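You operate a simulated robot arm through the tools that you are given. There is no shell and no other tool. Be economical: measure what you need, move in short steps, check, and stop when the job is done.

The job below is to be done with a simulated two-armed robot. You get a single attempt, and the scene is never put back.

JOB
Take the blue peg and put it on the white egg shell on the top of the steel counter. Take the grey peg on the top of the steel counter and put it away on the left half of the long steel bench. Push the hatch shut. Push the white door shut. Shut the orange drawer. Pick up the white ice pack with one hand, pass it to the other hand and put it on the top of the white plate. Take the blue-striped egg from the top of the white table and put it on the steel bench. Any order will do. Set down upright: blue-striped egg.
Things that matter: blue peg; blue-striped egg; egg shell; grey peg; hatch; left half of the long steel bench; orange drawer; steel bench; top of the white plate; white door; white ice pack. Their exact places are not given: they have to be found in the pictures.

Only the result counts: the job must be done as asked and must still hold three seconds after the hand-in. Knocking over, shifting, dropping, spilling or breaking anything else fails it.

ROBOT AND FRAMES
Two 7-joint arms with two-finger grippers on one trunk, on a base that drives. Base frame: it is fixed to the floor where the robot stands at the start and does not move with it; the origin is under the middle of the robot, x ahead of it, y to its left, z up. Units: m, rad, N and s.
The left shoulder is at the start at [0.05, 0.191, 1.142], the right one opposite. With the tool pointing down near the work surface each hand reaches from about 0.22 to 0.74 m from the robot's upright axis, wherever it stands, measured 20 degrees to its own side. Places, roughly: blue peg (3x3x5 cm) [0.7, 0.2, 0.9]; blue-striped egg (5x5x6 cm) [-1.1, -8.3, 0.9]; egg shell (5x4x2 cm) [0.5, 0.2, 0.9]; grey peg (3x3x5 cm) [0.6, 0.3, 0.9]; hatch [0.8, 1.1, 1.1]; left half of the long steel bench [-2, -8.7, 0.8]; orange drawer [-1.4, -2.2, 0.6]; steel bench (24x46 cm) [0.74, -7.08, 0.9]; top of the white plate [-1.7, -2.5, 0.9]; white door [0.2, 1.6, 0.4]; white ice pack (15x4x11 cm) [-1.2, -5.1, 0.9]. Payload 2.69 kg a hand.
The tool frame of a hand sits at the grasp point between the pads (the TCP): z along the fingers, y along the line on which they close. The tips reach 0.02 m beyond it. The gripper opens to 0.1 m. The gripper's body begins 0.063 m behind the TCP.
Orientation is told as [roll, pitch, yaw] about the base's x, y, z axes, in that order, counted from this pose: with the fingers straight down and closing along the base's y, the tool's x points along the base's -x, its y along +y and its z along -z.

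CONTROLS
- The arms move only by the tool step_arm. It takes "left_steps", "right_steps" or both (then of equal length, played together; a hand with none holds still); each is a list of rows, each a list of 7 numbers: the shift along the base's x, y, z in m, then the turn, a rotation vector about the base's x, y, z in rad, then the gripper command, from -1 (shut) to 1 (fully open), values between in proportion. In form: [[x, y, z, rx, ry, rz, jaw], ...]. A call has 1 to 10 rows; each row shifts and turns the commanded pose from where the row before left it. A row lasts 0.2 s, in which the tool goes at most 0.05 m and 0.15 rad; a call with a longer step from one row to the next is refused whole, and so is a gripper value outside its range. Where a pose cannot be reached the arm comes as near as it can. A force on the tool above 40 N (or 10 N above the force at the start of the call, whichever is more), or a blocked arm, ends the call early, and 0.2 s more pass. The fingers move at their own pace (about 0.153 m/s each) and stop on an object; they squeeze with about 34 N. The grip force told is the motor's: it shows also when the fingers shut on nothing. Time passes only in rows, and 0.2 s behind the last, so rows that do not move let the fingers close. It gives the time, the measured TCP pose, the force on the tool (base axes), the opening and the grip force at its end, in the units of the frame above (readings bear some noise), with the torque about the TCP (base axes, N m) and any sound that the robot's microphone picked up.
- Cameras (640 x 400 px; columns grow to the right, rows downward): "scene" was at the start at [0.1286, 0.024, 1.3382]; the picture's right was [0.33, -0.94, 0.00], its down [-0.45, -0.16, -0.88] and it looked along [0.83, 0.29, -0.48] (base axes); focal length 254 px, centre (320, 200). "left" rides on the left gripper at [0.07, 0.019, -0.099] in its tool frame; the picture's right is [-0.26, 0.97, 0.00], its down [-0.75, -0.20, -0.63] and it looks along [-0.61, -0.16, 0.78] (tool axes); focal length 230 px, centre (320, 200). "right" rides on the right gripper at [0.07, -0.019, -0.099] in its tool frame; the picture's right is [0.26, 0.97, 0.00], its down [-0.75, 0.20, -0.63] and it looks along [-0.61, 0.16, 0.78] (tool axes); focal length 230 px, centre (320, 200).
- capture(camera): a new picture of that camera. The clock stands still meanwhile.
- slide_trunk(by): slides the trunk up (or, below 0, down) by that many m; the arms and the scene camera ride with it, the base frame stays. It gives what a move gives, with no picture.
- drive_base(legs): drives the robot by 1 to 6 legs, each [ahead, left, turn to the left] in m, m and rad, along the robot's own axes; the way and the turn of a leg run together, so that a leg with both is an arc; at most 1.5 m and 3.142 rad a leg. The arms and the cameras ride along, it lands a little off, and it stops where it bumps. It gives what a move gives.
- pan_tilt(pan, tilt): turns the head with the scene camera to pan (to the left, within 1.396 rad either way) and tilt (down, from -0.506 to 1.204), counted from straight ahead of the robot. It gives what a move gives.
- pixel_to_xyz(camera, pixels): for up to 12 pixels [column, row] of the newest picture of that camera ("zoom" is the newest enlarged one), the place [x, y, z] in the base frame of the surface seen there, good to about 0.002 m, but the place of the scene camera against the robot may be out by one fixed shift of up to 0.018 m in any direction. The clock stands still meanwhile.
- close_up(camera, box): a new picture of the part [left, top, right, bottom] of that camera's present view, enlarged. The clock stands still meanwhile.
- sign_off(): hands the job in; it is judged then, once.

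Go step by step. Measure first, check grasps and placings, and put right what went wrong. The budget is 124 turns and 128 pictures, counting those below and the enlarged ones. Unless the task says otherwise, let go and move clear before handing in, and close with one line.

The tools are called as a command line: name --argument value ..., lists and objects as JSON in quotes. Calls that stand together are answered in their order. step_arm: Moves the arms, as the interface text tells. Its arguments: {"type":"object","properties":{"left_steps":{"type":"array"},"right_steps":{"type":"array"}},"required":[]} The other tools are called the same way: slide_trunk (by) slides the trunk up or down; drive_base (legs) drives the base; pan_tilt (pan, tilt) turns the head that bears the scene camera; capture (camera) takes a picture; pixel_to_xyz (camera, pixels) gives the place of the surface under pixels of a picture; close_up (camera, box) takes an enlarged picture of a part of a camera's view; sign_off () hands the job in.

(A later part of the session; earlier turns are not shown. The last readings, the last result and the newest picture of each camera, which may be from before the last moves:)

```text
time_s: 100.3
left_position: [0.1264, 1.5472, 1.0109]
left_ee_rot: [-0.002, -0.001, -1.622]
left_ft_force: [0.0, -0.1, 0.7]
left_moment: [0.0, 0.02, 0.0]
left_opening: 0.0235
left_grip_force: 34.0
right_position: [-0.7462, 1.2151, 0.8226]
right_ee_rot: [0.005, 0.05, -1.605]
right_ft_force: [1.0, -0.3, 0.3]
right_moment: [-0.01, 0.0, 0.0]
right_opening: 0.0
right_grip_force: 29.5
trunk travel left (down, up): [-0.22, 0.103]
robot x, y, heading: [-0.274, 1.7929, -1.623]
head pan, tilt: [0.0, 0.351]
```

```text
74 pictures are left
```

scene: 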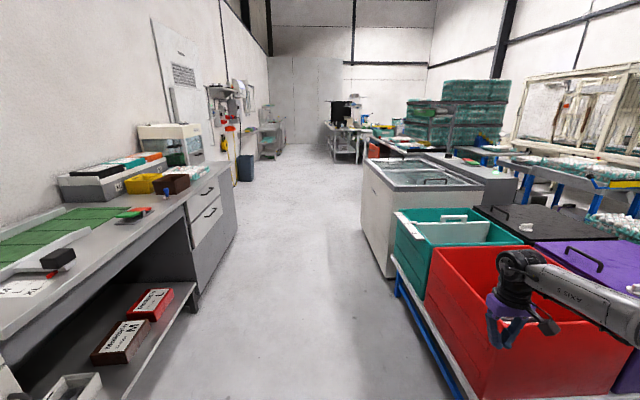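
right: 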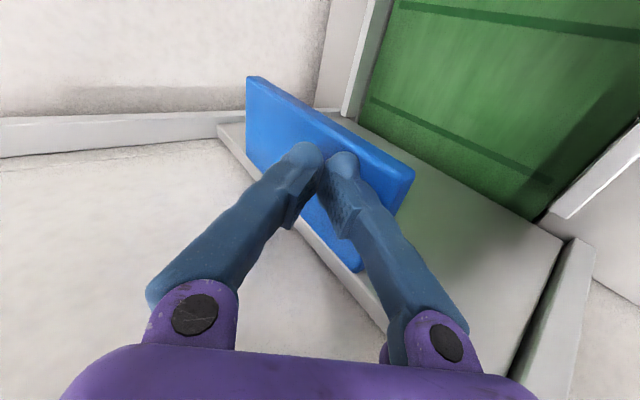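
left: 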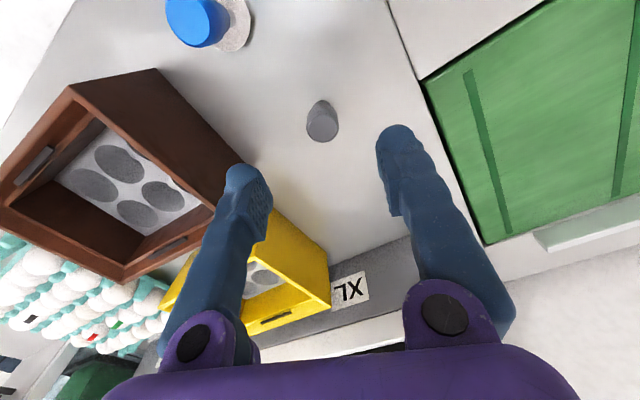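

The step was refused, so the right hand is now above the red bin's side. I raise it and tuck it in before driving along the clear aisle.

step_arm --right_steps '[[0, 0, 0.045, 0, 0, 0, -1], [0, 0, 0.045, 0, 0, 0, -1], [0.025, 0.025, 0.03, 0, 0, 0, -1], [0.03, 0.03, 0.02, 0, 0, 0, -1], [0.03, 0.03, 0.01, 0, 0, 0, -1], [0.033, 0.033, 0.0, 0, 0, 0, -1], [0.033, 0.033, 0.0, 0, 0, 0, -1], [0.033, 0.033, 0, 0, 0, 0, -1], [0.033, 0.033, 0, 0, 0, 0, -1], [0.033, 0.033, 0, 0, 0, 0, -1]]'

pixel_to_xyz --camera "scene" --pixels '[[220, 240], [365, 230], [300, 165], [340, 155], [420, 340], [268, 155], [245, 180], [395, 148], [300, 350], [360, 130]]'

close_up --camera "scene" --box '[220, 60, 540, 260]'

```text
time_s: 102.5
left_position: [0.1272, 1.5465, 1.0116]
left_ee_rot: [-0.003, 0.0, -1.62]
left_ft_force: [0.2, 0.4, 0.2]
left_moment: [0.0, -0.02, 0.01]
left_opening: 0.0235
left_grip_force: 34.1
right_position: [-0.4949, 1.4637, 0.9737]
right_ee_rot: [0.004, 0.051, -1.605]
right_ft_force: [0.5, -0.9, -0.2]
right_moment: [0.01, 0.06, 0.03]
right_opening: 0.0001
right_grip_force: 29.1
trunk travel left (down, up): [-0.22, 0.103]
robot x, y, heading: [-0.2727, 1.7948, -1.617]
head pan, tilt: [0.0, 0.351]
```

```text
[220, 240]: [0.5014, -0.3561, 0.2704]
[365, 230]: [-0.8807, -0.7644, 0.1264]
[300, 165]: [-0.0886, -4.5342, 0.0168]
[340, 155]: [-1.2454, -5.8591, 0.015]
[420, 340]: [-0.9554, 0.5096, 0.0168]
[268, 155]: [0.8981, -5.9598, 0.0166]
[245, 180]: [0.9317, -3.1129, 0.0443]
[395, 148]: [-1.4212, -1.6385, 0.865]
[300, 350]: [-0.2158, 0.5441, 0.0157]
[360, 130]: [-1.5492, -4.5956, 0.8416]
```

```text
2.00 times, centred on (380, 160) of scene
```

zoom: 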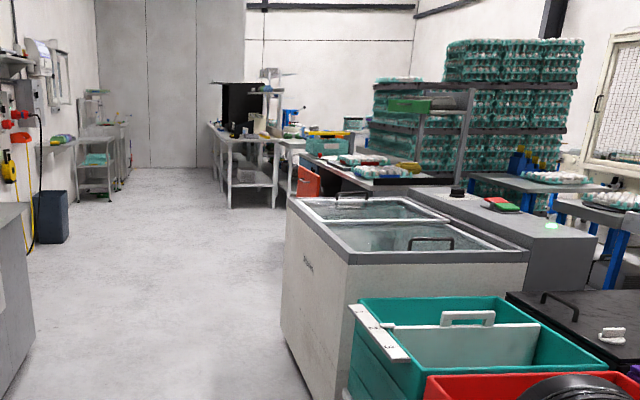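

The aisle x∈(−0.85,0.46) is clear. I straighten and drive down to about y=−1.6 and look at the drawer area.

drive_base --legs '[[0, 0, 0.046], [1.5, 0, 0], [1.4, 0, 0]]'

pan_tilt --pan -0.7 --tilt 0.4

capture --camera "scene"

```text
time_s: 116.9
left_position: [0.1235, -1.3364, 1.0116]
left_ee_rot: [-0.001, 0.0, -1.578]
left_ft_force: [-0.5, -0.1, -0.2]
left_moment: [-0.01, 0.0, 0.02]
left_opening: 0.0238
left_grip_force: 33.9
right_position: [-0.4969, -1.4454, 0.9726]
right_ee_rot: [0.005, 0.05, -1.563]
right_ft_force: [-0.3, 0.1, -0.3]
right_moment: [-0.03, -0.01, 0.02]
right_opening: 0.0
right_grip_force: 30.0
trunk travel left (down, up): [-0.22, 0.103]
robot x, y, heading: [-0.2882, -1.1082, -1.573]
head pan, tilt: [0.0, 0.351]
```

```text
time_s: 118.0
left_position: [0.1232, -1.3362, 1.0113]
left_ee_rot: [-0.002, -0.001, -1.578]
left_ft_force: [-0.5, 0.3, 0.5]
left_moment: [0.03, -0.01, 0.02]
left_opening: 0.0236
left_grip_force: 34.3
right_position: [-0.4955, -1.4453, 0.9727]
right_ee_rot: [0.005, 0.05, -1.564]
right_ft_force: [-0.2, -0.2, 0.8]
right_moment: [0.02, 0.01, 0.02]
right_opening: 0.0001
right_grip_force: 29.6
trunk travel left (down, up): [-0.22, 0.103]
robot x, y, heading: [-0.2913, -1.1103, -1.584]
head pan, tilt: [-0.7, 0.4]
```

```text
72 pictures are left
```

scene: 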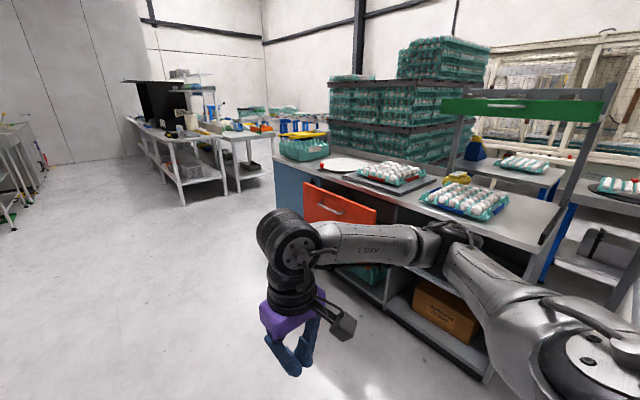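

The orange drawer front is at (340,212), open; the white round plate is at (343,165). I measure both.

pixel_to_xyz --camera "scene" --pixels '[[308, 192], [375, 212], [310, 218], [368, 240], [340, 208], [392, 202], [290, 170], [325, 163], [343, 160], [365, 167], [345, 172], [420, 215]]'

close_up --camera "scene" --box '[260, 120, 460, 270]'

```text
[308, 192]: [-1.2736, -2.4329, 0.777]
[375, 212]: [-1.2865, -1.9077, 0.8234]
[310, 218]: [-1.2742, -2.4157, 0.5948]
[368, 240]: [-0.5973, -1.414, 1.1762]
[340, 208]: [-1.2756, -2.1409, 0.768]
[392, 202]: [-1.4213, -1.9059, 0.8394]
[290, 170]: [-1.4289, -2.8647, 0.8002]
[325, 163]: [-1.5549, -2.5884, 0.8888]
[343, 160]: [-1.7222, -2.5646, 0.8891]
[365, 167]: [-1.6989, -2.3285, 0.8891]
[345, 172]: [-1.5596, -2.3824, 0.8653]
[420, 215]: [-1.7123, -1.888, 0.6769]
```

```text
2.67 times, centred on (360, 195) of scene
```

zoom: 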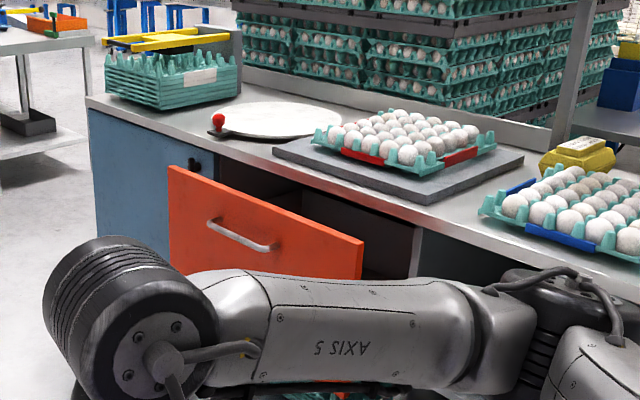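

The drawer front is at x≈−1.274 (y −2.43…−1.9, z 0.6–0.82), counter front x≈−1.42. I drive to y≈−2.3, turn to face −x, lower the trunk and tilt the right fist forward.

drive_base --legs '[[1.2, 0, 0], [0, 0, -1.565]]'

slide_trunk --by -0.2

step_arm --right_steps '[[-0.02, 0, 0, 0, 0.14, 0, -1], [-0.02, 0, 0, 0, 0.14, 0, -1], [-0.02, 0, 0, 0, 0.14, 0, -1], [-0.02, 0, 0, 0, 0.14, 0, -1], [-0.02, 0, -0.02, 0, 0.14, 0, -1], [-0.02, 0, -0.02, 0, 0.1, 0, -1], [-0.02, 0, -0.02, 0, 0, 0, -1]]'

pan_tilt --pan 0 --tilt 0.5

capture --camera "scene"

```text
time_s: 128.0
left_position: [-0.5119, -2.7365, 1.0111]
left_ee_rot: [-0.002, 0.001, -3.133]
left_ft_force: [-0.2, -0.6, -0.1]
left_moment: [-0.01, -0.03, 0.01]
left_opening: 0.0236
left_grip_force: 34.3
right_position: [-0.6285, -2.1185, 0.9736]
right_ee_rot: [0.003, 0.052, -3.119]
right_ft_force: [-0.4, -0.5, -0.1]
right_moment: [0.0, 0.0, 0.0]
right_opening: 0.0001
right_grip_force: 29.3
trunk travel left (down, up): [-0.22, 0.103]
robot x, y, heading: [-0.2876, -2.3261, -3.129]
head pan, tilt: [-0.7, 0.4]
```

```text
time_s: 130.1
left_position: [-0.5108, -2.7374, 0.8118]
left_ee_rot: [-0.003, -0.001, -3.134]
left_ft_force: [0.1, -0.5, 0.2]
left_moment: [0.04, 0.01, 0.03]
left_opening: 0.0238
left_grip_force: 33.3
right_position: [-0.6267, -2.1192, 0.7732]
right_ee_rot: [0.005, 0.05, -3.121]
right_ft_force: [0.3, -0.5, 0.3]
right_moment: [-0.02, 0.02, 0.0]
right_opening: 0.0001
right_grip_force: 29.5
trunk travel left (down, up): [-0.02, 0.303]
robot x, y, heading: [-0.2826, -2.3174, -3.134]
head pan, tilt: [-0.7, 0.4]
```

```text
time_s: 131.7
left_position: [-0.5114, -2.7379, 0.8106]
left_ee_rot: [-0.002, 0.0, -3.135]
left_ft_force: [0.5, -0.3, 0.9]
left_moment: [0.0, 0.05, 0.02]
left_opening: 0.0234
left_grip_force: 33.7
right_position: [-0.7665, -2.1209, 0.7127]
right_ee_rot: [-0.016, -0.749, -3.112]
right_ft_force: [-0.1, 1.7, -0.2]
right_moment: [0.03, 0.0, 0.02]
right_opening: 0.0
right_grip_force: 29.7
trunk travel left (down, up): [-0.02, 0.303]
robot x, y, heading: [-0.2908, -2.3225, -3.136]
head pan, tilt: [-0.7, 0.4]
```

```text
time_s: 132.8
left_position: [-0.511, -2.7375, 0.8112]
left_ee_rot: [-0.002, -0.001, -3.134]
left_ft_force: [0.4, -0.1, -0.3]
left_moment: [-0.03, 0.01, 0.01]
left_opening: 0.0234
left_grip_force: 33.7
right_position: [-0.7668, -2.1212, 0.7133]
right_ee_rot: [-0.018, -0.75, -3.112]
right_ft_force: [0.4, -0.4, 0.0]
right_moment: [-0.01, 0.02, 0.01]
right_opening: 0.0
right_grip_force: 29.4
trunk travel left (down, up): [-0.02, 0.303]
robot x, y, heading: [-0.2911, -2.3214, -3.133]
head pan, tilt: [0.0, 0.499]
```

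```text
70 pictures are left
```

scene: 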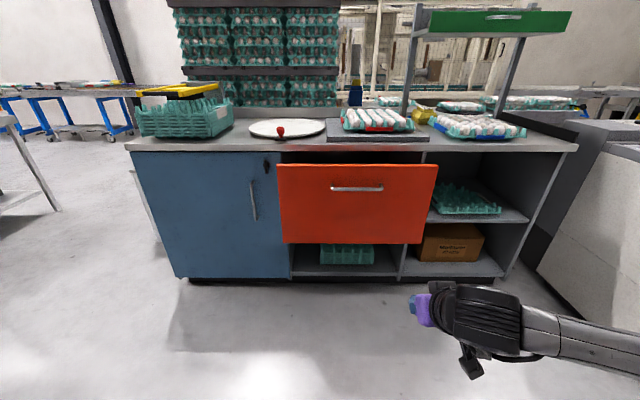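

The fist is lined up with the drawer front. I drive forward 0.46 m and then push by arm with force sensing.

drive_base --legs '[[0.46, 0, 0]]'

step_arm --right_steps '[[-0.025, 0, 0, 0, 0, 0, -1], [-0.025, 0, 0, 0, 0, 0, -1], [-0.025, 0, 0, 0, 0, 0, -1], [-0.025, 0, 0, 0, 0, 0, -1], [-0.02, 0, 0, 0, 0, 0, -1], [-0.02, 0, 0, 0, 0, 0, -1], [-0.015, 0, 0, 0, 0, 0, -1], [-0.015, 0, 0, 0, 0, 0, -1], [-0.01, 0, 0, 0, 0, 0, -1]]'

capture --camera "scene"

```text
time_s: 135.6
left_position: [-0.9757, -2.7454, 0.8116]
left_ee_rot: [0.0, -0.001, -3.129]
left_ft_force: [-1.0, -0.1, -0.4]
left_moment: [0.0, 0.04, 0.02]
left_opening: 0.0234
left_grip_force: 34.5
right_position: [-1.2356, -2.1305, 0.714]
right_ee_rot: [-0.017, -0.75, -3.105]
right_ft_force: [-1.3, 0.9, -0.7]
right_moment: [0.0, 0.0, 0.01]
right_opening: 0.0
right_grip_force: 29.5
trunk travel left (down, up): [-0.02, 0.303]
robot x, y, heading: [-0.7583, -2.3299, -3.128]
head pan, tilt: [0.0, 0.499]
```

```text
time_s: 137.6
left_position: [-0.9756, -2.7451, 0.8112]
left_ee_rot: [-0.002, 0.001, -3.13]
left_ft_force: [-0.1, 0.0, -0.7]
left_moment: [-0.01, -0.01, 0.0]
left_opening: 0.0236
left_grip_force: 33.9
right_position: [-1.4023, -2.1319, 0.705]
right_ee_rot: [-0.015, -0.728, -3.105]
right_ft_force: [0.1, -0.9, -2.5]
right_moment: [-0.03, 0.0, -0.04]
right_opening: 0.0001
right_grip_force: 29.1
trunk travel left (down, up): [-0.02, 0.303]
robot x, y, heading: [-0.7527, -2.3275, -3.125]
head pan, tilt: [0.0, 0.499]
stopped in row 9 (right hand): the force on the tool passed its limit at 62 N (the readings are from after the stop); the commanded pose is now the measured one
```

```text
69 pictures are left
```

scene: 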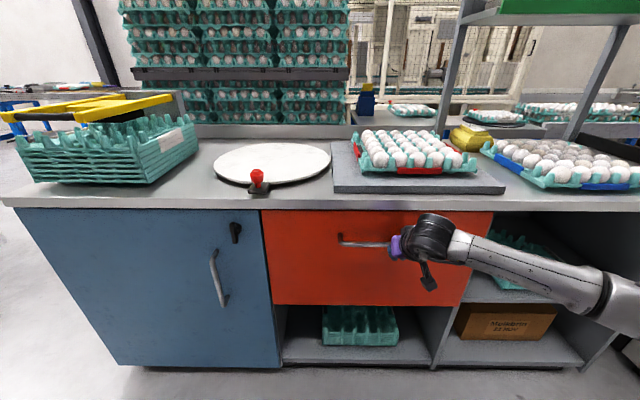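

The drawer stopped at 62 N and looks flush. I check its depth against the blue door, and measure the plate.

pixel_to_xyz --camera "scene" --pixels '[[300, 280], [300, 220], [430, 295], [480, 225], [200, 240], [250, 300], [272, 160], [222, 160], [325, 160], [275, 178], [275, 148], [258, 178]]'

step_arm --right_steps '[[0.045, 0, 0, 0, 0, 0, -1], [0.045, 0, 0.0, 0, 0, 0, -1], [0.045, 0, 0, 0, 0, 0, -1], [0.02, 0, 0, 0, -0.13, 0, -1], [0.02, 0, 0, 0, -0.13, 0, -1], [0.02, 0, 0.02, 0, -0.13, 0, -1], [0.02, 0, 0.02, 0, -0.13, 0, -1], [0.02, 0, 0.02, 0, -0.13, 0, -1], [0.02, 0, 0.02, 0, -0.08, 0, -1]]'

close_up --camera "scene" --box '[180, 120, 500, 320]'

```text
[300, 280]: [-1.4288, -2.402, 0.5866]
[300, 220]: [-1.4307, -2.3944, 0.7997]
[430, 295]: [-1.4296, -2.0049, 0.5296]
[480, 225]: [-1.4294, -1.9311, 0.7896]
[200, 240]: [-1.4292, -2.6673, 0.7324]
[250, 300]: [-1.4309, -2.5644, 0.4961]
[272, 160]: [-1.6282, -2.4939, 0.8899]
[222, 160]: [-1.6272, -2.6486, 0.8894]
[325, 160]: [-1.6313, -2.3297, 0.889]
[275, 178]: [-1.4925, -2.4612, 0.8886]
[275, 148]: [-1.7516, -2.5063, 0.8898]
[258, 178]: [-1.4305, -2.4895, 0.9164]
```

```text
time_s: 139.6
left_position: [-0.974, -2.7444, 0.8113]
left_ee_rot: [-0.002, 0.0, -3.126]
left_ft_force: [0.4, 0.3, -0.6]
left_moment: [0.0, 0.02, -0.02]
left_opening: 0.0236
left_grip_force: 34.3
right_position: [-1.1461, -2.1333, 0.7856]
right_ee_rot: [0.008, 0.001, -3.113]
right_ft_force: [0.3, 0.0, -1.0]
right_moment: [0.0, -0.01, 0.06]
right_opening: 0.0
right_grip_force: 29.4
trunk travel left (down, up): [-0.02, 0.303]
robot x, y, heading: [-0.7524, -2.3245, -3.126]
head pan, tilt: [0.0, 0.499]
```

```text
2.00 times, centred on (340, 220) of scene
```

zoom: 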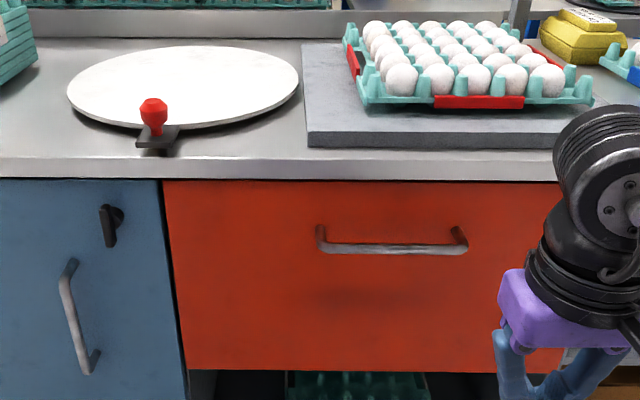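

The drawer is flush (x≈−1.429, same as the blue door); shut. The plate's centre is ≈(−1.63,−2.49). I back off and drive down the aisle towards y≈−5, then look.

drive_base --legs '[[-0.45, 0, 0], [0, 0, 1.555], [1.5, 0, 0], [0.6, 0, 0]]'

slide_trunk --by 0.2

pan_tilt --pan -0.3 --tilt 0.35

capture --camera "scene"

```text
time_s: 156.1
left_position: [0.1136, -4.6314, 0.811]
left_ee_rot: [-0.001, -0.002, -1.573]
left_ft_force: [0.2, 0.8, -0.8]
left_moment: [0.02, -0.01, 0.01]
left_opening: 0.0236
left_grip_force: 34.0
right_position: [-0.5016, -4.7951, 0.7864]
right_ee_rot: [0.009, 0.001, -1.558]
right_ft_force: [0.4, -0.3, 0.1]
right_moment: [0.0, 0.0, 0.0]
right_opening: 0.0001
right_grip_force: 29.4
trunk travel left (down, up): [-0.02, 0.303]
robot x, y, heading: [-0.3001, -4.4064, -1.572]
head pan, tilt: [0.0, 0.499]
```

```text
time_s: 158.2
left_position: [0.1125, -4.63, 1.0118]
left_ee_rot: [-0.001, -0.001, -1.574]
left_ft_force: [-0.2, -0.1, -0.4]
left_moment: [0.0, -0.02, 0.03]
left_opening: 0.0238
left_grip_force: 34.1
right_position: [-0.5025, -4.7947, 0.986]
right_ee_rot: [0.01, 0.0, -1.558]
right_ft_force: [0.3, 0.3, -0.5]
right_moment: [0.0, -0.02, 0.01]
right_opening: 0.0
right_grip_force: 29.4
trunk travel left (down, up): [-0.22, 0.103]
robot x, y, heading: [-0.2971, -4.4021, -1.573]
head pan, tilt: [0.0, 0.499]
```

```text
time_s: 159.0
left_position: [0.1134, -4.6314, 1.0103]
left_ee_rot: [-0.002, -0.001, -1.572]
left_ft_force: [0.2, 0.2, -0.2]
left_moment: [0.0, 0.01, 0.01]
left_opening: 0.0236
left_grip_force: 33.9
right_position: [-0.5015, -4.7936, 0.985]
right_ee_rot: [0.009, 0.0, -1.559]
right_ft_force: [-0.5, 0.2, -0.7]
right_moment: [0.01, 0.01, 0.01]
right_opening: 0.0001
right_grip_force: 29.4
trunk travel left (down, up): [-0.22, 0.103]
robot x, y, heading: [-0.2977, -4.4074, -1.574]
head pan, tilt: [-0.3, 0.351]
```

```text
67 pictures are left
```

scene: 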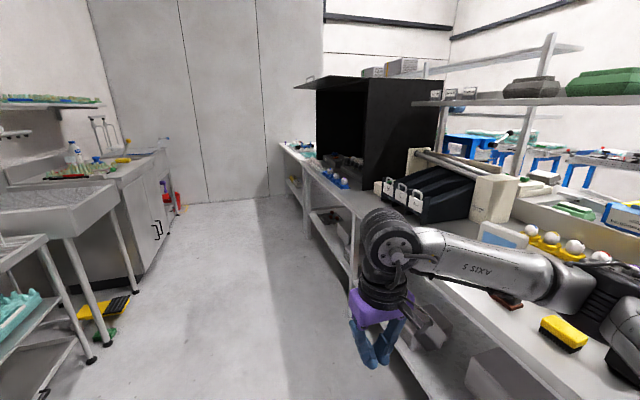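

The aisle ahead is clear; the long white table is on the right, steel sinks/benches on the left. I drive on to y≈−7.1 and look both ways.

drive_base --legs '[[1.5, 0, 0], [1.1, 0, 0]]'

pan_tilt --pan -0.75 --tilt 0.45

capture --camera "scene"

pan_tilt --pan 0.9 --tilt 0.45

capture --camera "scene"

```text
time_s: 171.9
left_position: [0.113, -7.2689, 1.0105]
left_ee_rot: [-0.003, 0.0, -1.565]
left_ft_force: [-0.4, -0.8, -0.2]
left_moment: [0.03, -0.02, 0.01]
left_opening: 0.0234
left_grip_force: 34.2
right_position: [-0.4987, -7.4376, 0.9853]
right_ee_rot: [0.008, -0.001, -1.548]
right_ft_force: [0.0, 0.7, -0.6]
right_moment: [0.0, 0.0, 0.02]
right_opening: 0.0
right_grip_force: 29.4
trunk travel left (down, up): [-0.22, 0.103]
robot x, y, heading: [-0.3021, -7.0479, -1.562]
head pan, tilt: [-0.3, 0.351]
```

```text
time_s: 172.8
left_position: [0.1117, -7.2685, 1.0111]
left_ee_rot: [-0.002, -0.001, -1.565]
left_ft_force: [-0.1, -0.1, -0.6]
left_moment: [0.0, 0.02, -0.03]
left_opening: 0.0235
left_grip_force: 34.0
right_position: [-0.5006, -7.437, 0.9867]
right_ee_rot: [0.008, -0.001, -1.547]
right_ft_force: [0.4, 0.2, 0.1]
right_moment: [0.01, 0.0, -0.04]
right_opening: 0.0
right_grip_force: 29.4
trunk travel left (down, up): [-0.22, 0.103]
robot x, y, heading: [-0.301, -7.0483, -1.562]
head pan, tilt: [-0.75, 0.45]
```

```text
66 pictures are left
```

scene: 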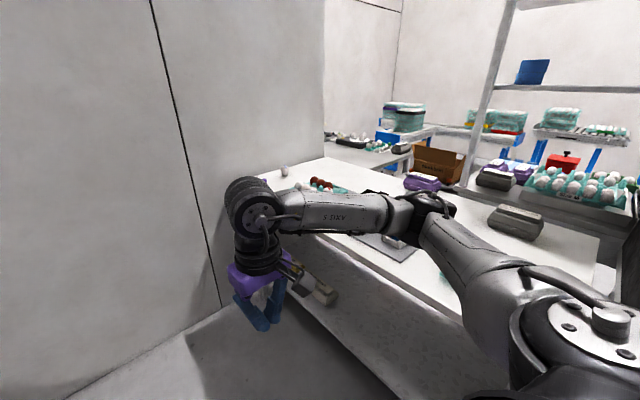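

```text
time_s: 174.5
left_position: [0.1131, -7.2681, 1.0109]
left_ee_rot: [-0.001, 0.0, -1.565]
left_ft_force: [-0.3, 0.7, 0.5]
left_moment: [-0.02, -0.01, 0.01]
left_opening: 0.0236
left_grip_force: 34.3
right_position: [-0.5004, -7.4369, 0.985]
right_ee_rot: [0.008, 0.0, -1.548]
right_ft_force: [-0.2, 1.0, 0.5]
right_moment: [0.01, 0.0, 0.02]
right_opening: 0.0
right_grip_force: 29.6
trunk travel left (down, up): [-0.22, 0.103]
robot x, y, heading: [-0.2966, -7.0453, -1.563]
head pan, tilt: [0.901, 0.45]
```

```text
65 pictures are left
```

scene: 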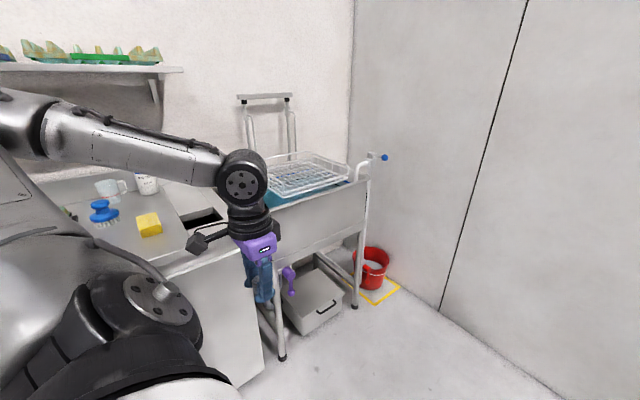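

The steel bench with sponge (150,225) is on the left; the white table end with an egg-like item near (285,171) is on the right, and another steel bench behind it near (360,155). I pan right and zoom.

pixel_to_xyz --camera "scene" --pixels '[[120, 240], [150, 222], [104, 210], [185, 250], [165, 190], [110, 190], [70, 195], [250, 370], [300, 200], [145, 185]]'

pan_tilt --pan -0.6 --tilt 0.35

close_up --camera "scene" --box '[240, 100, 480, 250]'

pixel_to_xyz --camera "zoom" --pixels '[[60, 200], [150, 210], [200, 230], [230, 215], [260, 130], [300, 150], [330, 150], [380, 190], [200, 170], [420, 160], [130, 170], [240, 180]]'

```text
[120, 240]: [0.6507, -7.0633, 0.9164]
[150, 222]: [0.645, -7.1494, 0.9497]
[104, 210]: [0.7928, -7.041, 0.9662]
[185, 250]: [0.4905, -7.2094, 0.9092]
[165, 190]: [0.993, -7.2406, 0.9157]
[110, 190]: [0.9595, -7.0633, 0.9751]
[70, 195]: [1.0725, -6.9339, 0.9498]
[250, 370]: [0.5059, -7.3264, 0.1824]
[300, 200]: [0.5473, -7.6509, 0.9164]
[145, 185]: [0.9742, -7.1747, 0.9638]
```

```text
time_s: 176.1
left_position: [0.1126, -7.2684, 1.0115]
left_ee_rot: [0.0, -0.001, -1.564]
left_ft_force: [0.1, 0.0, -1.0]
left_moment: [0.04, 0.0, 0.05]
left_opening: 0.0238
left_grip_force: 33.7
right_position: [-0.4995, -7.4368, 0.9862]
right_ee_rot: [0.008, 0.0, -1.549]
right_ft_force: [-0.5, -0.8, -0.1]
right_moment: [0.02, 0.01, 0.01]
right_opening: 0.0
right_grip_force: 29.1
trunk travel left (down, up): [-0.22, 0.103]
robot x, y, heading: [-0.3009, -7.045, -1.562]
head pan, tilt: [-0.6, 0.351]
```

```text
2.67 times, centred on (360, 175) of scene
```

zoom: 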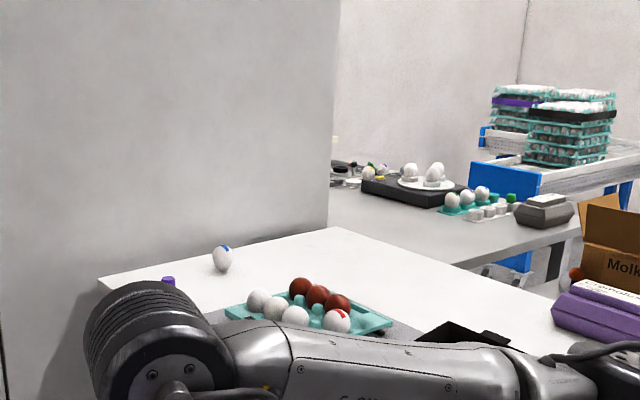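

```text
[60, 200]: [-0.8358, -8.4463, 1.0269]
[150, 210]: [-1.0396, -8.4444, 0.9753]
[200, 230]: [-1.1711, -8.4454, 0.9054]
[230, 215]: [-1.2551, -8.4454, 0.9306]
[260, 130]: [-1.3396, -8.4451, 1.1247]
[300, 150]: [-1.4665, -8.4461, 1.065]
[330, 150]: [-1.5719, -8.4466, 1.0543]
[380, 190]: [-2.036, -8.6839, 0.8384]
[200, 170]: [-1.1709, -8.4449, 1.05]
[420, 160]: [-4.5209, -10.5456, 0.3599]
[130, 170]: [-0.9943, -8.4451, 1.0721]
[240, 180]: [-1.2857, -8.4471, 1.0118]
```

The blue-marked egg is at zoom (222,257) on the table's end next to the wall at y≈−8.445; the long bench is beyond the wall's end (zoom ~(400,215)). I measure the egg, table edges and the bench.

pixel_to_xyz --camera "zoom" --pixels '[[222, 250], [222, 260], [222, 270], [102, 278], [335, 229], [500, 280], [345, 205], [470, 240], [560, 240], [345, 190], [500, 215], [575, 215]]'

slide_trunk --by 0.1

pan_tilt --pan -1.1 --tilt 0.3

capture --camera "scene"

```text
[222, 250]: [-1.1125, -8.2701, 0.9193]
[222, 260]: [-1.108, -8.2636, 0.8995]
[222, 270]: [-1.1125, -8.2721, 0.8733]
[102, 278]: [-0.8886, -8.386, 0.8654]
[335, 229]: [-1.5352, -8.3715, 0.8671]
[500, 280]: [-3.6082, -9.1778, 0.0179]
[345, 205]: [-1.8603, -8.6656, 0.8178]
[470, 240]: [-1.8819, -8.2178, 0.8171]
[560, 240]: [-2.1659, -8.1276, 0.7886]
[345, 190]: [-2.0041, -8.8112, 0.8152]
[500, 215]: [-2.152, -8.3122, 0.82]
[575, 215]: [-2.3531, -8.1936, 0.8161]
```

```text
time_s: 177.4
left_position: [0.1138, -7.2684, 1.112]
left_ee_rot: [-0.003, 0.0, -1.564]
left_ft_force: [-0.4, 0.6, -0.6]
left_moment: [0.03, -0.03, 0.01]
left_opening: 0.0237
left_grip_force: 33.7
right_position: [-0.4994, -7.4371, 1.0855]
right_ee_rot: [0.009, -0.001, -1.546]
right_ft_force: [-0.8, 0.2, -0.3]
right_moment: [0.02, 0.01, 0.07]
right_opening: 0.0002
right_grip_force: 29.1
trunk travel left (down, up): [-0.32, 0.003]
robot x, y, heading: [-0.2984, -7.0485, -1.56]
head pan, tilt: [-0.6, 0.351]
```

```text
time_s: 178.3
left_position: [0.1127, -7.2685, 1.111]
left_ee_rot: [-0.001, 0.0, -1.564]
left_ft_force: [-0.2, 0.8, -0.2]
left_moment: [0.02, 0.03, -0.04]
left_opening: 0.0236
left_grip_force: 34.1
right_position: [-0.4997, -7.4372, 1.085]
right_ee_rot: [0.007, 0.001, -1.548]
right_ft_force: [0.5, -0.5, 0.4]
right_moment: [-0.03, 0.01, -0.04]
right_opening: 0.0001
right_grip_force: 29.3
trunk travel left (down, up): [-0.32, 0.003]
robot x, y, heading: [-0.3052, -7.045, -1.562]
head pan, tilt: [-1.1, 0.3]
```

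```text
63 pictures are left
```

scene: 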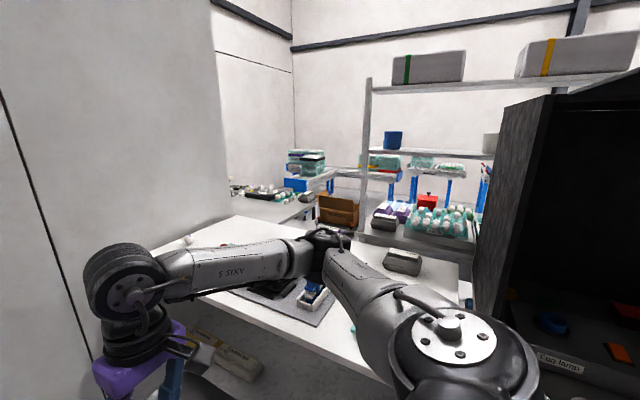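

The egg is at ≈(−1.11,−8.27). The long bench seems to run along −y from y≈−8.13 (x −1.6…−2.4), so I must get behind the white table. I measure things behind it to plan a way.

pixel_to_xyz --camera "scene" --pixels '[[338, 220], [370, 220], [435, 235], [455, 262], [300, 232], [366, 200], [470, 215], [300, 205], [330, 175], [405, 262], [313, 222], [265, 215]]'

close_up --camera "scene" --box '[220, 120, 500, 295]'

```text
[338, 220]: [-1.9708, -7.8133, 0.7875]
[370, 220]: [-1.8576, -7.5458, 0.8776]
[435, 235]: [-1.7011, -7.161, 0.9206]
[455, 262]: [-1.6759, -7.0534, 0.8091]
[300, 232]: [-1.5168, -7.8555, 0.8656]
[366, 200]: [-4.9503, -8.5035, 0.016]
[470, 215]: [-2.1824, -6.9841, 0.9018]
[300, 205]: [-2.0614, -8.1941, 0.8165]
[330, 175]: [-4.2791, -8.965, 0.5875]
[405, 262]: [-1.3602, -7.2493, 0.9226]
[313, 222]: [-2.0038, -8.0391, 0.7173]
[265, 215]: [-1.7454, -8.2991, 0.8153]
```

```text
2.29 times, centred on (360, 208) of scene
```

zoom: 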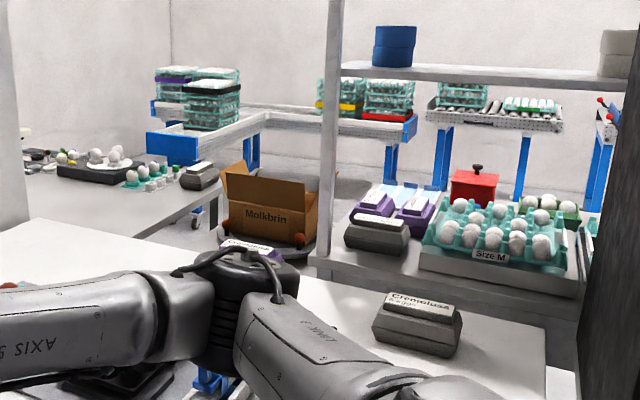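

A table with a box stands in front of the bench's near end, so the bench must be reached from x<−2.4 later. Now I pick up the egg with the right hand: drive to about (−0.55,−7.92), heading −1.93.

drive_base --legs '[[0.5, 0, 0], [0, 0, -0.368], [0.434, -0.104, 0]]'

step_arm --right_steps '[[-0.03, 0.01, 0, 0, 0, 0, 1], [-0.03, 0.01, 0, 0, 0, 0, 1], [-0.03, 0.01, 0, 0, 0, 0, 1]]'

capture --camera "right"

```text
time_s: 184.7
left_position: [-0.2357, -8.2702, 1.1115]
left_ee_rot: [0.0, 0.001, -1.93]
left_ft_force: [-0.4, -0.2, -1.5]
left_moment: [0.01, -0.03, 0.01]
left_opening: 0.0235
left_grip_force: 33.8
right_position: [-0.8688, -8.2083, 1.0841]
right_ee_rot: [0.009, 0.001, -1.913]
right_ft_force: [0.0, 0.4, 0.4]
right_moment: [0.01, -0.02, -0.02]
right_opening: 0.0
right_grip_force: 29.1
trunk travel left (down, up): [-0.32, 0.003]
robot x, y, heading: [-0.5444, -7.9128, -1.925]
head pan, tilt: [-1.1, 0.3]
```

```text
time_s: 185.5
left_position: [-0.2353, -8.269, 1.1117]
left_ee_rot: [-0.003, 0.0, -1.93]
left_ft_force: [0.0, 0.2, -0.4]
left_moment: [-0.03, 0.01, 0.03]
left_opening: 0.0233
left_grip_force: 33.8
right_position: [-0.9562, -8.1773, 1.084]
right_ee_rot: [0.01, 0.0, -1.912]
right_ft_force: [0.4, -0.1, 0.0]
right_moment: [0.01, 0.01, -0.01]
right_opening: 0.0998
right_grip_force: 0.0
trunk travel left (down, up): [-0.32, 0.003]
robot x, y, heading: [-0.5419, -7.9158, -1.927]
head pan, tilt: [-1.1, 0.3]
```

```text
61 pictures are left
```

right: 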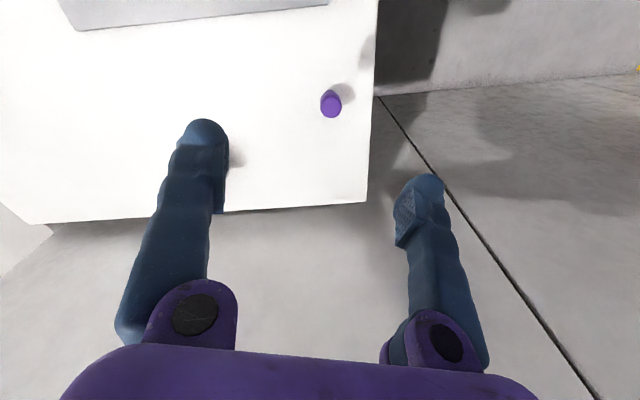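

A purple peg is at (331,104) and the egg is hidden behind the left finger. I move the hand towards (−1.08,−8.24) and look again.

step_arm --right_steps '[[-0.04, -0.02, -0.015, 0, 0, 0, 1], [-0.04, -0.02, -0.015, 0, 0, 0, 1], [-0.04, -0.02, -0.015, 0, 0, 0, 1], [0, 0, -0.02, 0, 0, 0, 1], [0, 0, 0, 0, 0, 0, 1]]'

capture --camera "right"

```text
time_s: 186.7
left_position: [-0.2357, -8.2687, 1.111]
left_ee_rot: [0.0, 0.0, -1.928]
left_ft_force: [-0.5, -0.9, -0.2]
left_moment: [-0.03, 0.01, 0.02]
left_opening: 0.0235
left_grip_force: 33.5
right_position: [-1.0786, -8.2388, 1.0194]
right_ee_rot: [0.008, 0.0, -1.914]
right_ft_force: [0.6, -0.6, 0.0]
right_moment: [0.01, 0.0, -0.01]
right_opening: 0.1002
right_grip_force: 0.0
trunk travel left (down, up): [-0.32, 0.003]
robot x, y, heading: [-0.5436, -7.9162, -1.926]
head pan, tilt: [-1.1, 0.3]
```

```text
60 pictures are left
```

right: 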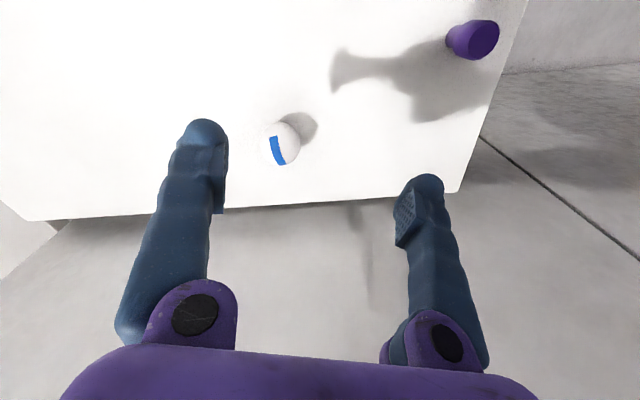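

The egg is at (281,143), upright with a blue stripe. I measure it.

pixel_to_xyz --camera "right" --pixels '[[282, 145], [265, 145], [298, 143], [281, 124], [281, 163], [277, 150], [310, 160], [330, 190]]'

close_up --camera "right" --box '[230, 100, 330, 190]'

```text
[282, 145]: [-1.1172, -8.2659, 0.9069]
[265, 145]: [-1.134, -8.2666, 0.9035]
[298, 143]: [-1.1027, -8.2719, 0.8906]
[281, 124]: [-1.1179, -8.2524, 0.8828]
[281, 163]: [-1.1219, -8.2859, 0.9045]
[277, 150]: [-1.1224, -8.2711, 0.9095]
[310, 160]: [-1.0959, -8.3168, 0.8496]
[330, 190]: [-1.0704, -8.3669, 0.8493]
```

```text
4.44 times, centred on (280, 145) of right
```

zoom: 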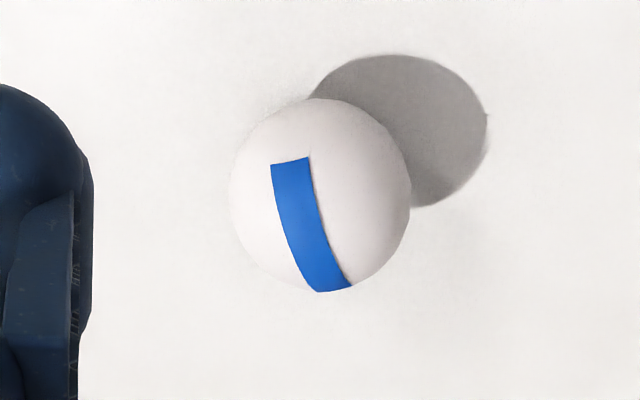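

Egg centre ≈(−1.119,−8.273), top 0.91. I lower the open hand over it and close gently, with a partial command.

step_arm --right_steps '[[-0.02, -0.017, 0, 0, 0, 0, 1], [-0.02, -0.017, -0.02, 0, 0, 0, 1], [0, 0, -0.045, 0, 0, 0, 1], [0, 0, -0.045, 0, 0, 0, 1], [0, 0, -0.03, 0, 0, 0, 1], [0, 0, 0, 0, 0, 0, 1]]'

capture --camera "right"

```text
time_s: 188.1
left_position: [-0.2361, -8.2691, 1.1107]
left_ee_rot: [-0.002, 0.001, -1.93]
left_ft_force: [-0.1, -0.7, -0.6]
left_moment: [0.0, -0.01, 0.0]
left_opening: 0.0236
left_grip_force: 33.8
right_position: [-1.1174, -8.2745, 0.8793]
right_ee_rot: [0.01, 0.001, -1.914]
right_ft_force: [1.1, 0.4, -1.4]
right_moment: [0.0, -0.01, -0.01]
right_opening: 0.1002
right_grip_force: 0.1
trunk travel left (down, up): [-0.32, 0.003]
robot x, y, heading: [-0.5457, -7.9139, -1.928]
head pan, tilt: [-1.1, 0.3]
```

```text
58 pictures are left
```

right: 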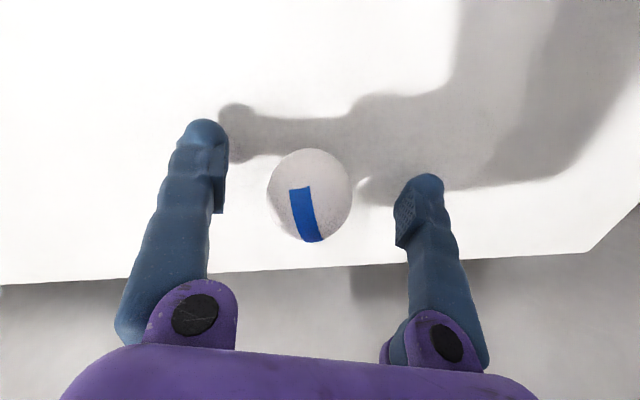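

The egg is centred between the fingers at (310,195). I close in small jaw steps.

step_arm --right_steps '[[0, 0, 0, 0, 0, 0, 0.2], [0, 0, 0, 0, 0, 0, 0.0], [0, 0, 0, 0, 0, 0, -0.1], [0, 0, 0, 0, 0, 0, -0.15], [0, 0, 0, 0, 0, 0, -0.2], [0, 0, 0, 0, 0, 0, -0.2]]'

```text
time_s: 189.5
left_position: [-0.2352, -8.2697, 1.1115]
left_ee_rot: [-0.002, 0.0, -1.929]
left_ft_force: [-0.2, 0.4, -0.4]
left_moment: [-0.01, 0.0, 0.0]
left_opening: 0.0234
left_grip_force: 33.8
right_position: [-1.119, -8.2741, 0.8793]
right_ee_rot: [0.01, 0.001, -1.914]
right_ft_force: [-0.3, 0.6, 0.8]
right_moment: [0.02, 0.02, 0.0]
right_opening: 0.04
right_grip_force: 0.0
trunk travel left (down, up): [-0.32, 0.003]
robot x, y, heading: [-0.5432, -7.9143, -1.93]
head pan, tilt: [-1.1, 0.3]
```

The opening reached 0.040 with no grip force yet, so I close further in small steps.

step_arm --right_steps '[[0, 0, 0, 0, 0, 0, -0.25], [0, 0, 0, 0, 0, 0, -0.3], [0, 0, 0, 0, 0, 0, -0.3]]'

capture --camera "right"

```text
time_s: 190.3
left_position: [-0.235, -8.2693, 1.1113]
left_ee_rot: [-0.001, -0.001, -1.928]
left_ft_force: [0.8, -0.6, 0.1]
left_moment: [0.0, -0.03, -0.01]
left_opening: 0.0238
left_grip_force: 34.2
right_position: [-1.118, -8.274, 0.8794]
right_ee_rot: [0.009, -0.001, -1.913]
right_ft_force: [-0.4, 0.0, -0.7]
right_moment: [0.0, -0.02, -0.04]
right_opening: 0.0383
right_grip_force: 9.3
trunk travel left (down, up): [-0.32, 0.003]
robot x, y, heading: [-0.543, -7.9122, -1.926]
head pan, tilt: [-1.1, 0.3]
```

```text
57 pictures are left
```

right: 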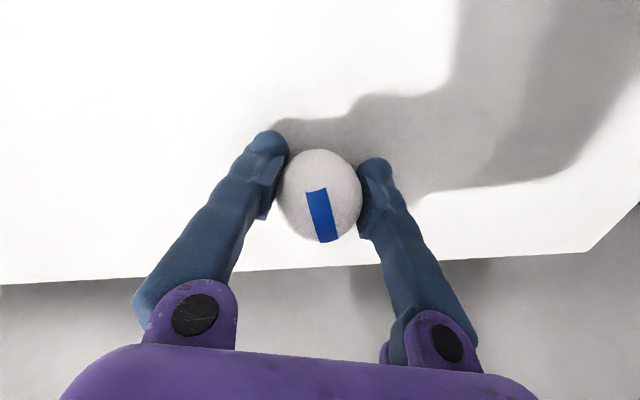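

The egg is held at 9 N. I firm up slightly and lift.

step_arm --right_steps '[[0, 0, 0, 0, 0, 0, -0.36], [0, 0, 0, 0, 0, 0, -0.36], [0, 0, 0.02, 0, 0, 0, -0.36], [0, 0, 0.03, 0, 0, 0, -0.36], [0, 0, 0.04, 0, 0, 0, -0.36], [0, 0, 0.04, 0, 0, 0, -0.36], [0.02, 0.01, 0.03, 0, 0, 0, -0.36], [0.035, 0.015, 0.02, 0, 0, 0, -0.36], [0.04, 0.02, 0.01, 0, 0, 0, -0.36], [0.04, 0.02, 0, 0, 0, 0, -0.36]]'

capture --camera "right"

```text
time_s: 192.5
left_position: [-0.2341, -8.2694, 1.1116]
left_ee_rot: [-0.001, -0.001, -1.927]
left_ft_force: [0.0, 0.0, -1.2]
left_moment: [0.0, 0.01, 0.02]
left_opening: 0.0233
left_grip_force: 34.3
right_position: [-0.9828, -8.2061, 1.0687]
right_ee_rot: [0.009, 0.001, -1.915]
right_ft_force: [0.3, -0.9, -1.0]
right_moment: [0.05, 0.04, -0.01]
right_opening: 0.0382
right_grip_force: 9.1
trunk travel left (down, up): [-0.32, 0.003]
robot x, y, heading: [-0.5463, -7.9168, -1.926]
head pan, tilt: [-1.1, 0.3]
```

```text
56 pictures are left
```

right: 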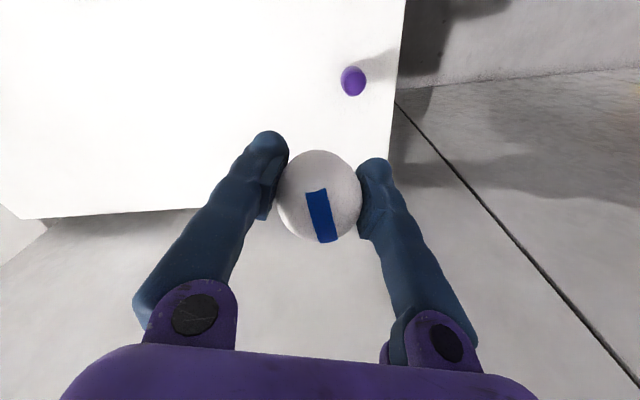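

The egg is securely held at 9 N. I back out, turn to face the steel bench (+x), and drive to about (0.03,−6.77).

drive_base --legs '[[-0.434, 0.104, 0], [0, 0, 1.926], [0, 0.78, 0]]'

pan_tilt --pan -0.2 --tilt 0.5

capture --camera "scene"

```text
time_s: 206.9
left_position: [-0.0725, -6.3198, 1.1121]
left_ee_rot: [-0.002, 0.0, 0.005]
left_ft_force: [0.0, 0.5, 0.6]
left_moment: [-0.02, 0.01, 0.04]
left_opening: 0.0237
left_grip_force: 34.2
right_position: [0.1345, -7.0422, 1.0684]
right_ee_rot: [0.008, -0.001, 0.02]
right_ft_force: [0.1, 0.8, -0.4]
right_moment: [0.02, -0.02, 0.03]
right_opening: 0.038
right_grip_force: 9.2
trunk travel left (down, up): [-0.32, 0.003]
robot x, y, heading: [-0.2935, -6.7323, 0.008]
head pan, tilt: [-1.1, 0.3]
```

```text
time_s: 208.1
left_position: [-0.0715, -6.3186, 1.1116]
left_ee_rot: [-0.002, 0.0, 0.005]
left_ft_force: [0.4, 0.2, -0.9]
left_moment: [0.0, 0.02, -0.01]
left_opening: 0.0237
left_grip_force: 34.0
right_position: [0.1325, -7.0425, 1.0686]
right_ee_rot: [0.009, 0.0, 0.021]
right_ft_force: [0.0, -0.7, -1.1]
right_moment: [0.02, 0.0, 0.04]
right_opening: 0.038
right_grip_force: 9.1
trunk travel left (down, up): [-0.32, 0.003]
robot x, y, heading: [-0.2942, -6.7336, 0.006]
head pan, tilt: [-0.201, 0.499]
```

```text
55 pictures are left
```

scene: 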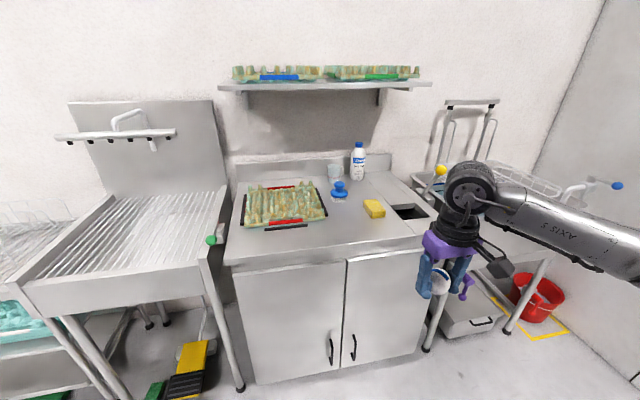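

Free surface on the steel bench is around (345,222), between the tray, brush (340,190) and sponge (374,208). I measure it.

pixel_to_xyz --camera "scene" --pixels '[[345, 222], [345, 212], [345, 240], [326, 213], [365, 212], [341, 197], [374, 204], [350, 203], [380, 238], [330, 245], [300, 222]]'

close_up --camera "scene" --box '[230, 130, 450, 270]'

```text
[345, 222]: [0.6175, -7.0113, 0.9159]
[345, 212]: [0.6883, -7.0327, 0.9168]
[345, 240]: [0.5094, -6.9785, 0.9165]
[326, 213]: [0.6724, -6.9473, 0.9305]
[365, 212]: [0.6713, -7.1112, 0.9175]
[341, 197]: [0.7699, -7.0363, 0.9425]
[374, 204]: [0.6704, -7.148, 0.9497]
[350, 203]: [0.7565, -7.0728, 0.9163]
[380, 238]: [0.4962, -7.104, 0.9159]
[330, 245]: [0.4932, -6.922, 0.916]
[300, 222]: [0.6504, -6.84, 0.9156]
```

```text
2.86 times, centred on (340, 200) of scene
```

zoom: 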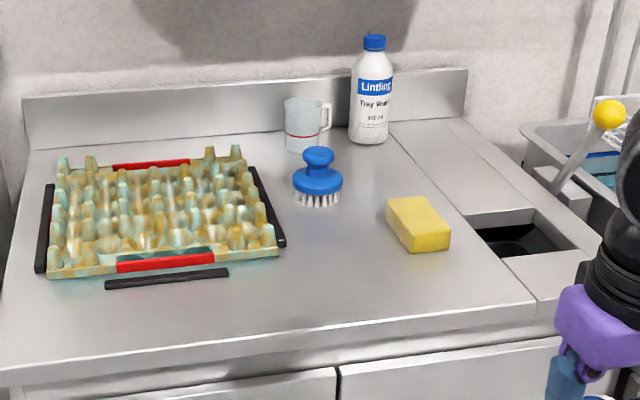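

I choose (0.665,−7.03) with surface z≈0.898. I drive ahead 0.36 and move the egg over the spot.

drive_base --legs '[[0.36, 0, 0]]'

step_arm --right_steps '[[0.04, 0.003, 0, 0, 0, 0, -0.36], [0.04, 0.003, 0, 0, 0, 0, -0.36], [0.04, 0.003, -0.01, 0, 0, 0, -0.36], [0.04, 0.003, -0.015, 0, 0, 0, -0.36], [0.012, 0, -0.02, 0, 0, 0, -0.36], [0, 0, 0, 0, 0, 0, -0.36]]'

capture --camera "right"

```text
time_s: 210.4
left_position: [0.2816, -6.3172, 1.1118]
left_ee_rot: [-0.001, -0.001, 0.009]
left_ft_force: [0.9, 0.3, 0.3]
left_moment: [0.02, 0.01, 0.0]
left_opening: 0.0234
left_grip_force: 34.9
right_position: [0.4879, -7.0378, 1.0678]
right_ee_rot: [0.008, 0.003, 0.023]
right_ft_force: [-0.4, -0.4, -1.6]
right_moment: [-0.01, 0.0, 0.01]
right_opening: 0.0379
right_grip_force: 8.8
trunk travel left (down, up): [-0.32, 0.003]
robot x, y, heading: [0.0588, -6.7337, 0.01]
head pan, tilt: [-0.201, 0.499]
```

```text
time_s: 211.8
left_position: [0.2806, -6.3171, 1.1124]
left_ee_rot: [-0.002, 0.001, 0.006]
left_ft_force: [0.4, 0.7, -0.6]
left_moment: [-0.04, -0.01, -0.01]
left_opening: 0.0237
left_grip_force: 33.9
right_position: [0.6615, -7.0267, 1.0249]
right_ee_rot: [0.008, 0.001, 0.024]
right_ft_force: [-0.7, 0.9, -0.7]
right_moment: [0.02, -0.02, 0.01]
right_opening: 0.038
right_grip_force: 9.3
trunk travel left (down, up): [-0.32, 0.003]
robot x, y, heading: [0.0569, -6.7327, 0.008]
head pan, tilt: [-0.201, 0.499]
```

```text
53 pictures are left
```

right: 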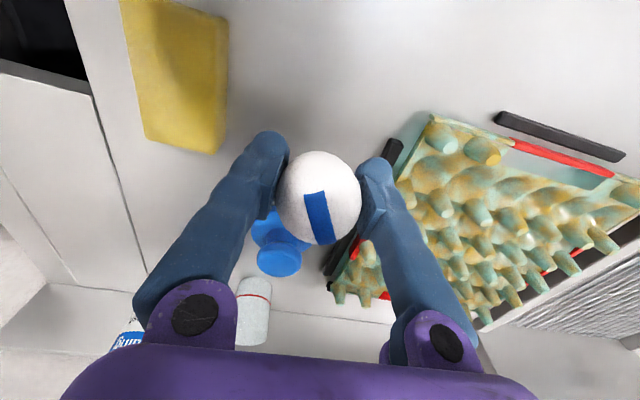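

I check clearances to the sponge, tray edge and brush from this camera.

pixel_to_xyz --camera "right" --pixels '[[222, 148], [226, 60], [400, 150], [385, 160], [430, 115], [268, 222], [290, 262], [340, 120], [300, 100], [350, 260]]'

```text
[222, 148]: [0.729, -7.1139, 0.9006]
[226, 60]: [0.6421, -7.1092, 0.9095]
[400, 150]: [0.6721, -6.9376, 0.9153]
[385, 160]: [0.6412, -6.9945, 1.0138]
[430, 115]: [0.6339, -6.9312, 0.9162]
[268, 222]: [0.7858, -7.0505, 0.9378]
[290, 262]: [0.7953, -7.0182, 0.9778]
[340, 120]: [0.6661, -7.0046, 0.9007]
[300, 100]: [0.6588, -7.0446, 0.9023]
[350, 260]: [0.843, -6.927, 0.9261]
```

Clearances are fine (tray y −6.937, sponge y −7.11, brush x>0.75); surface z≈0.901. I lower to ~3 mm above and then make gentle contact.

step_arm --right_steps '[[0, 0, -0.04, 0, 0, 0, -0.36], [0, 0, -0.04, 0, 0, 0, -0.36], [0, 0, -0.008, 0, 0, 0, -0.36], [0, 0, -0.003, 0, 0, 0, -0.36], [0, 0, 0, 0, 0, 0, -0.36]]'

```text
time_s: 213.0
left_position: [0.281, -6.3173, 1.1106]
left_ee_rot: [-0.002, 0.0, 0.006]
left_ft_force: [-0.3, 0.5, -0.3]
left_moment: [0.01, 0.02, 0.02]
left_opening: 0.0236
left_grip_force: 34.2
right_position: [0.6609, -7.0265, 0.9328]
right_ee_rot: [0.007, 0.001, 0.023]
right_ft_force: [-0.2, 0.4, -1.0]
right_moment: [0.01, -0.02, -0.02]
right_opening: 0.0377
right_grip_force: 9.0
trunk travel left (down, up): [-0.32, 0.003]
robot x, y, heading: [0.055, -6.7331, 0.011]
head pan, tilt: [-0.201, 0.499]
```

step_arm --right_steps '[[0, 0, -0.0015, 0, 0, 0, -0.36], [0, 0, -0.0015, 0, 0, 0, -0.36], [0, 0, 0, 0, 0, 0, -0.36]]'

```text
time_s: 213.8
left_position: [0.2803, -6.3165, 1.111]
left_ee_rot: [-0.002, -0.001, 0.008]
left_ft_force: [0.5, -0.2, -1.3]
left_moment: [0.03, -0.01, 0.0]
left_opening: 0.0233
left_grip_force: 33.7
right_position: [0.6614, -7.0269, 0.9281]
right_ee_rot: [0.007, 0.0, 0.024]
right_ft_force: [-0.8, -0.4, -0.4]
right_moment: [0.01, -0.03, -0.01]
right_opening: 0.0378
right_grip_force: 8.6
trunk travel left (down, up): [-0.32, 0.003]
robot x, y, heading: [0.0579, -6.7344, 0.008]
head pan, tilt: [-0.201, 0.499]
```

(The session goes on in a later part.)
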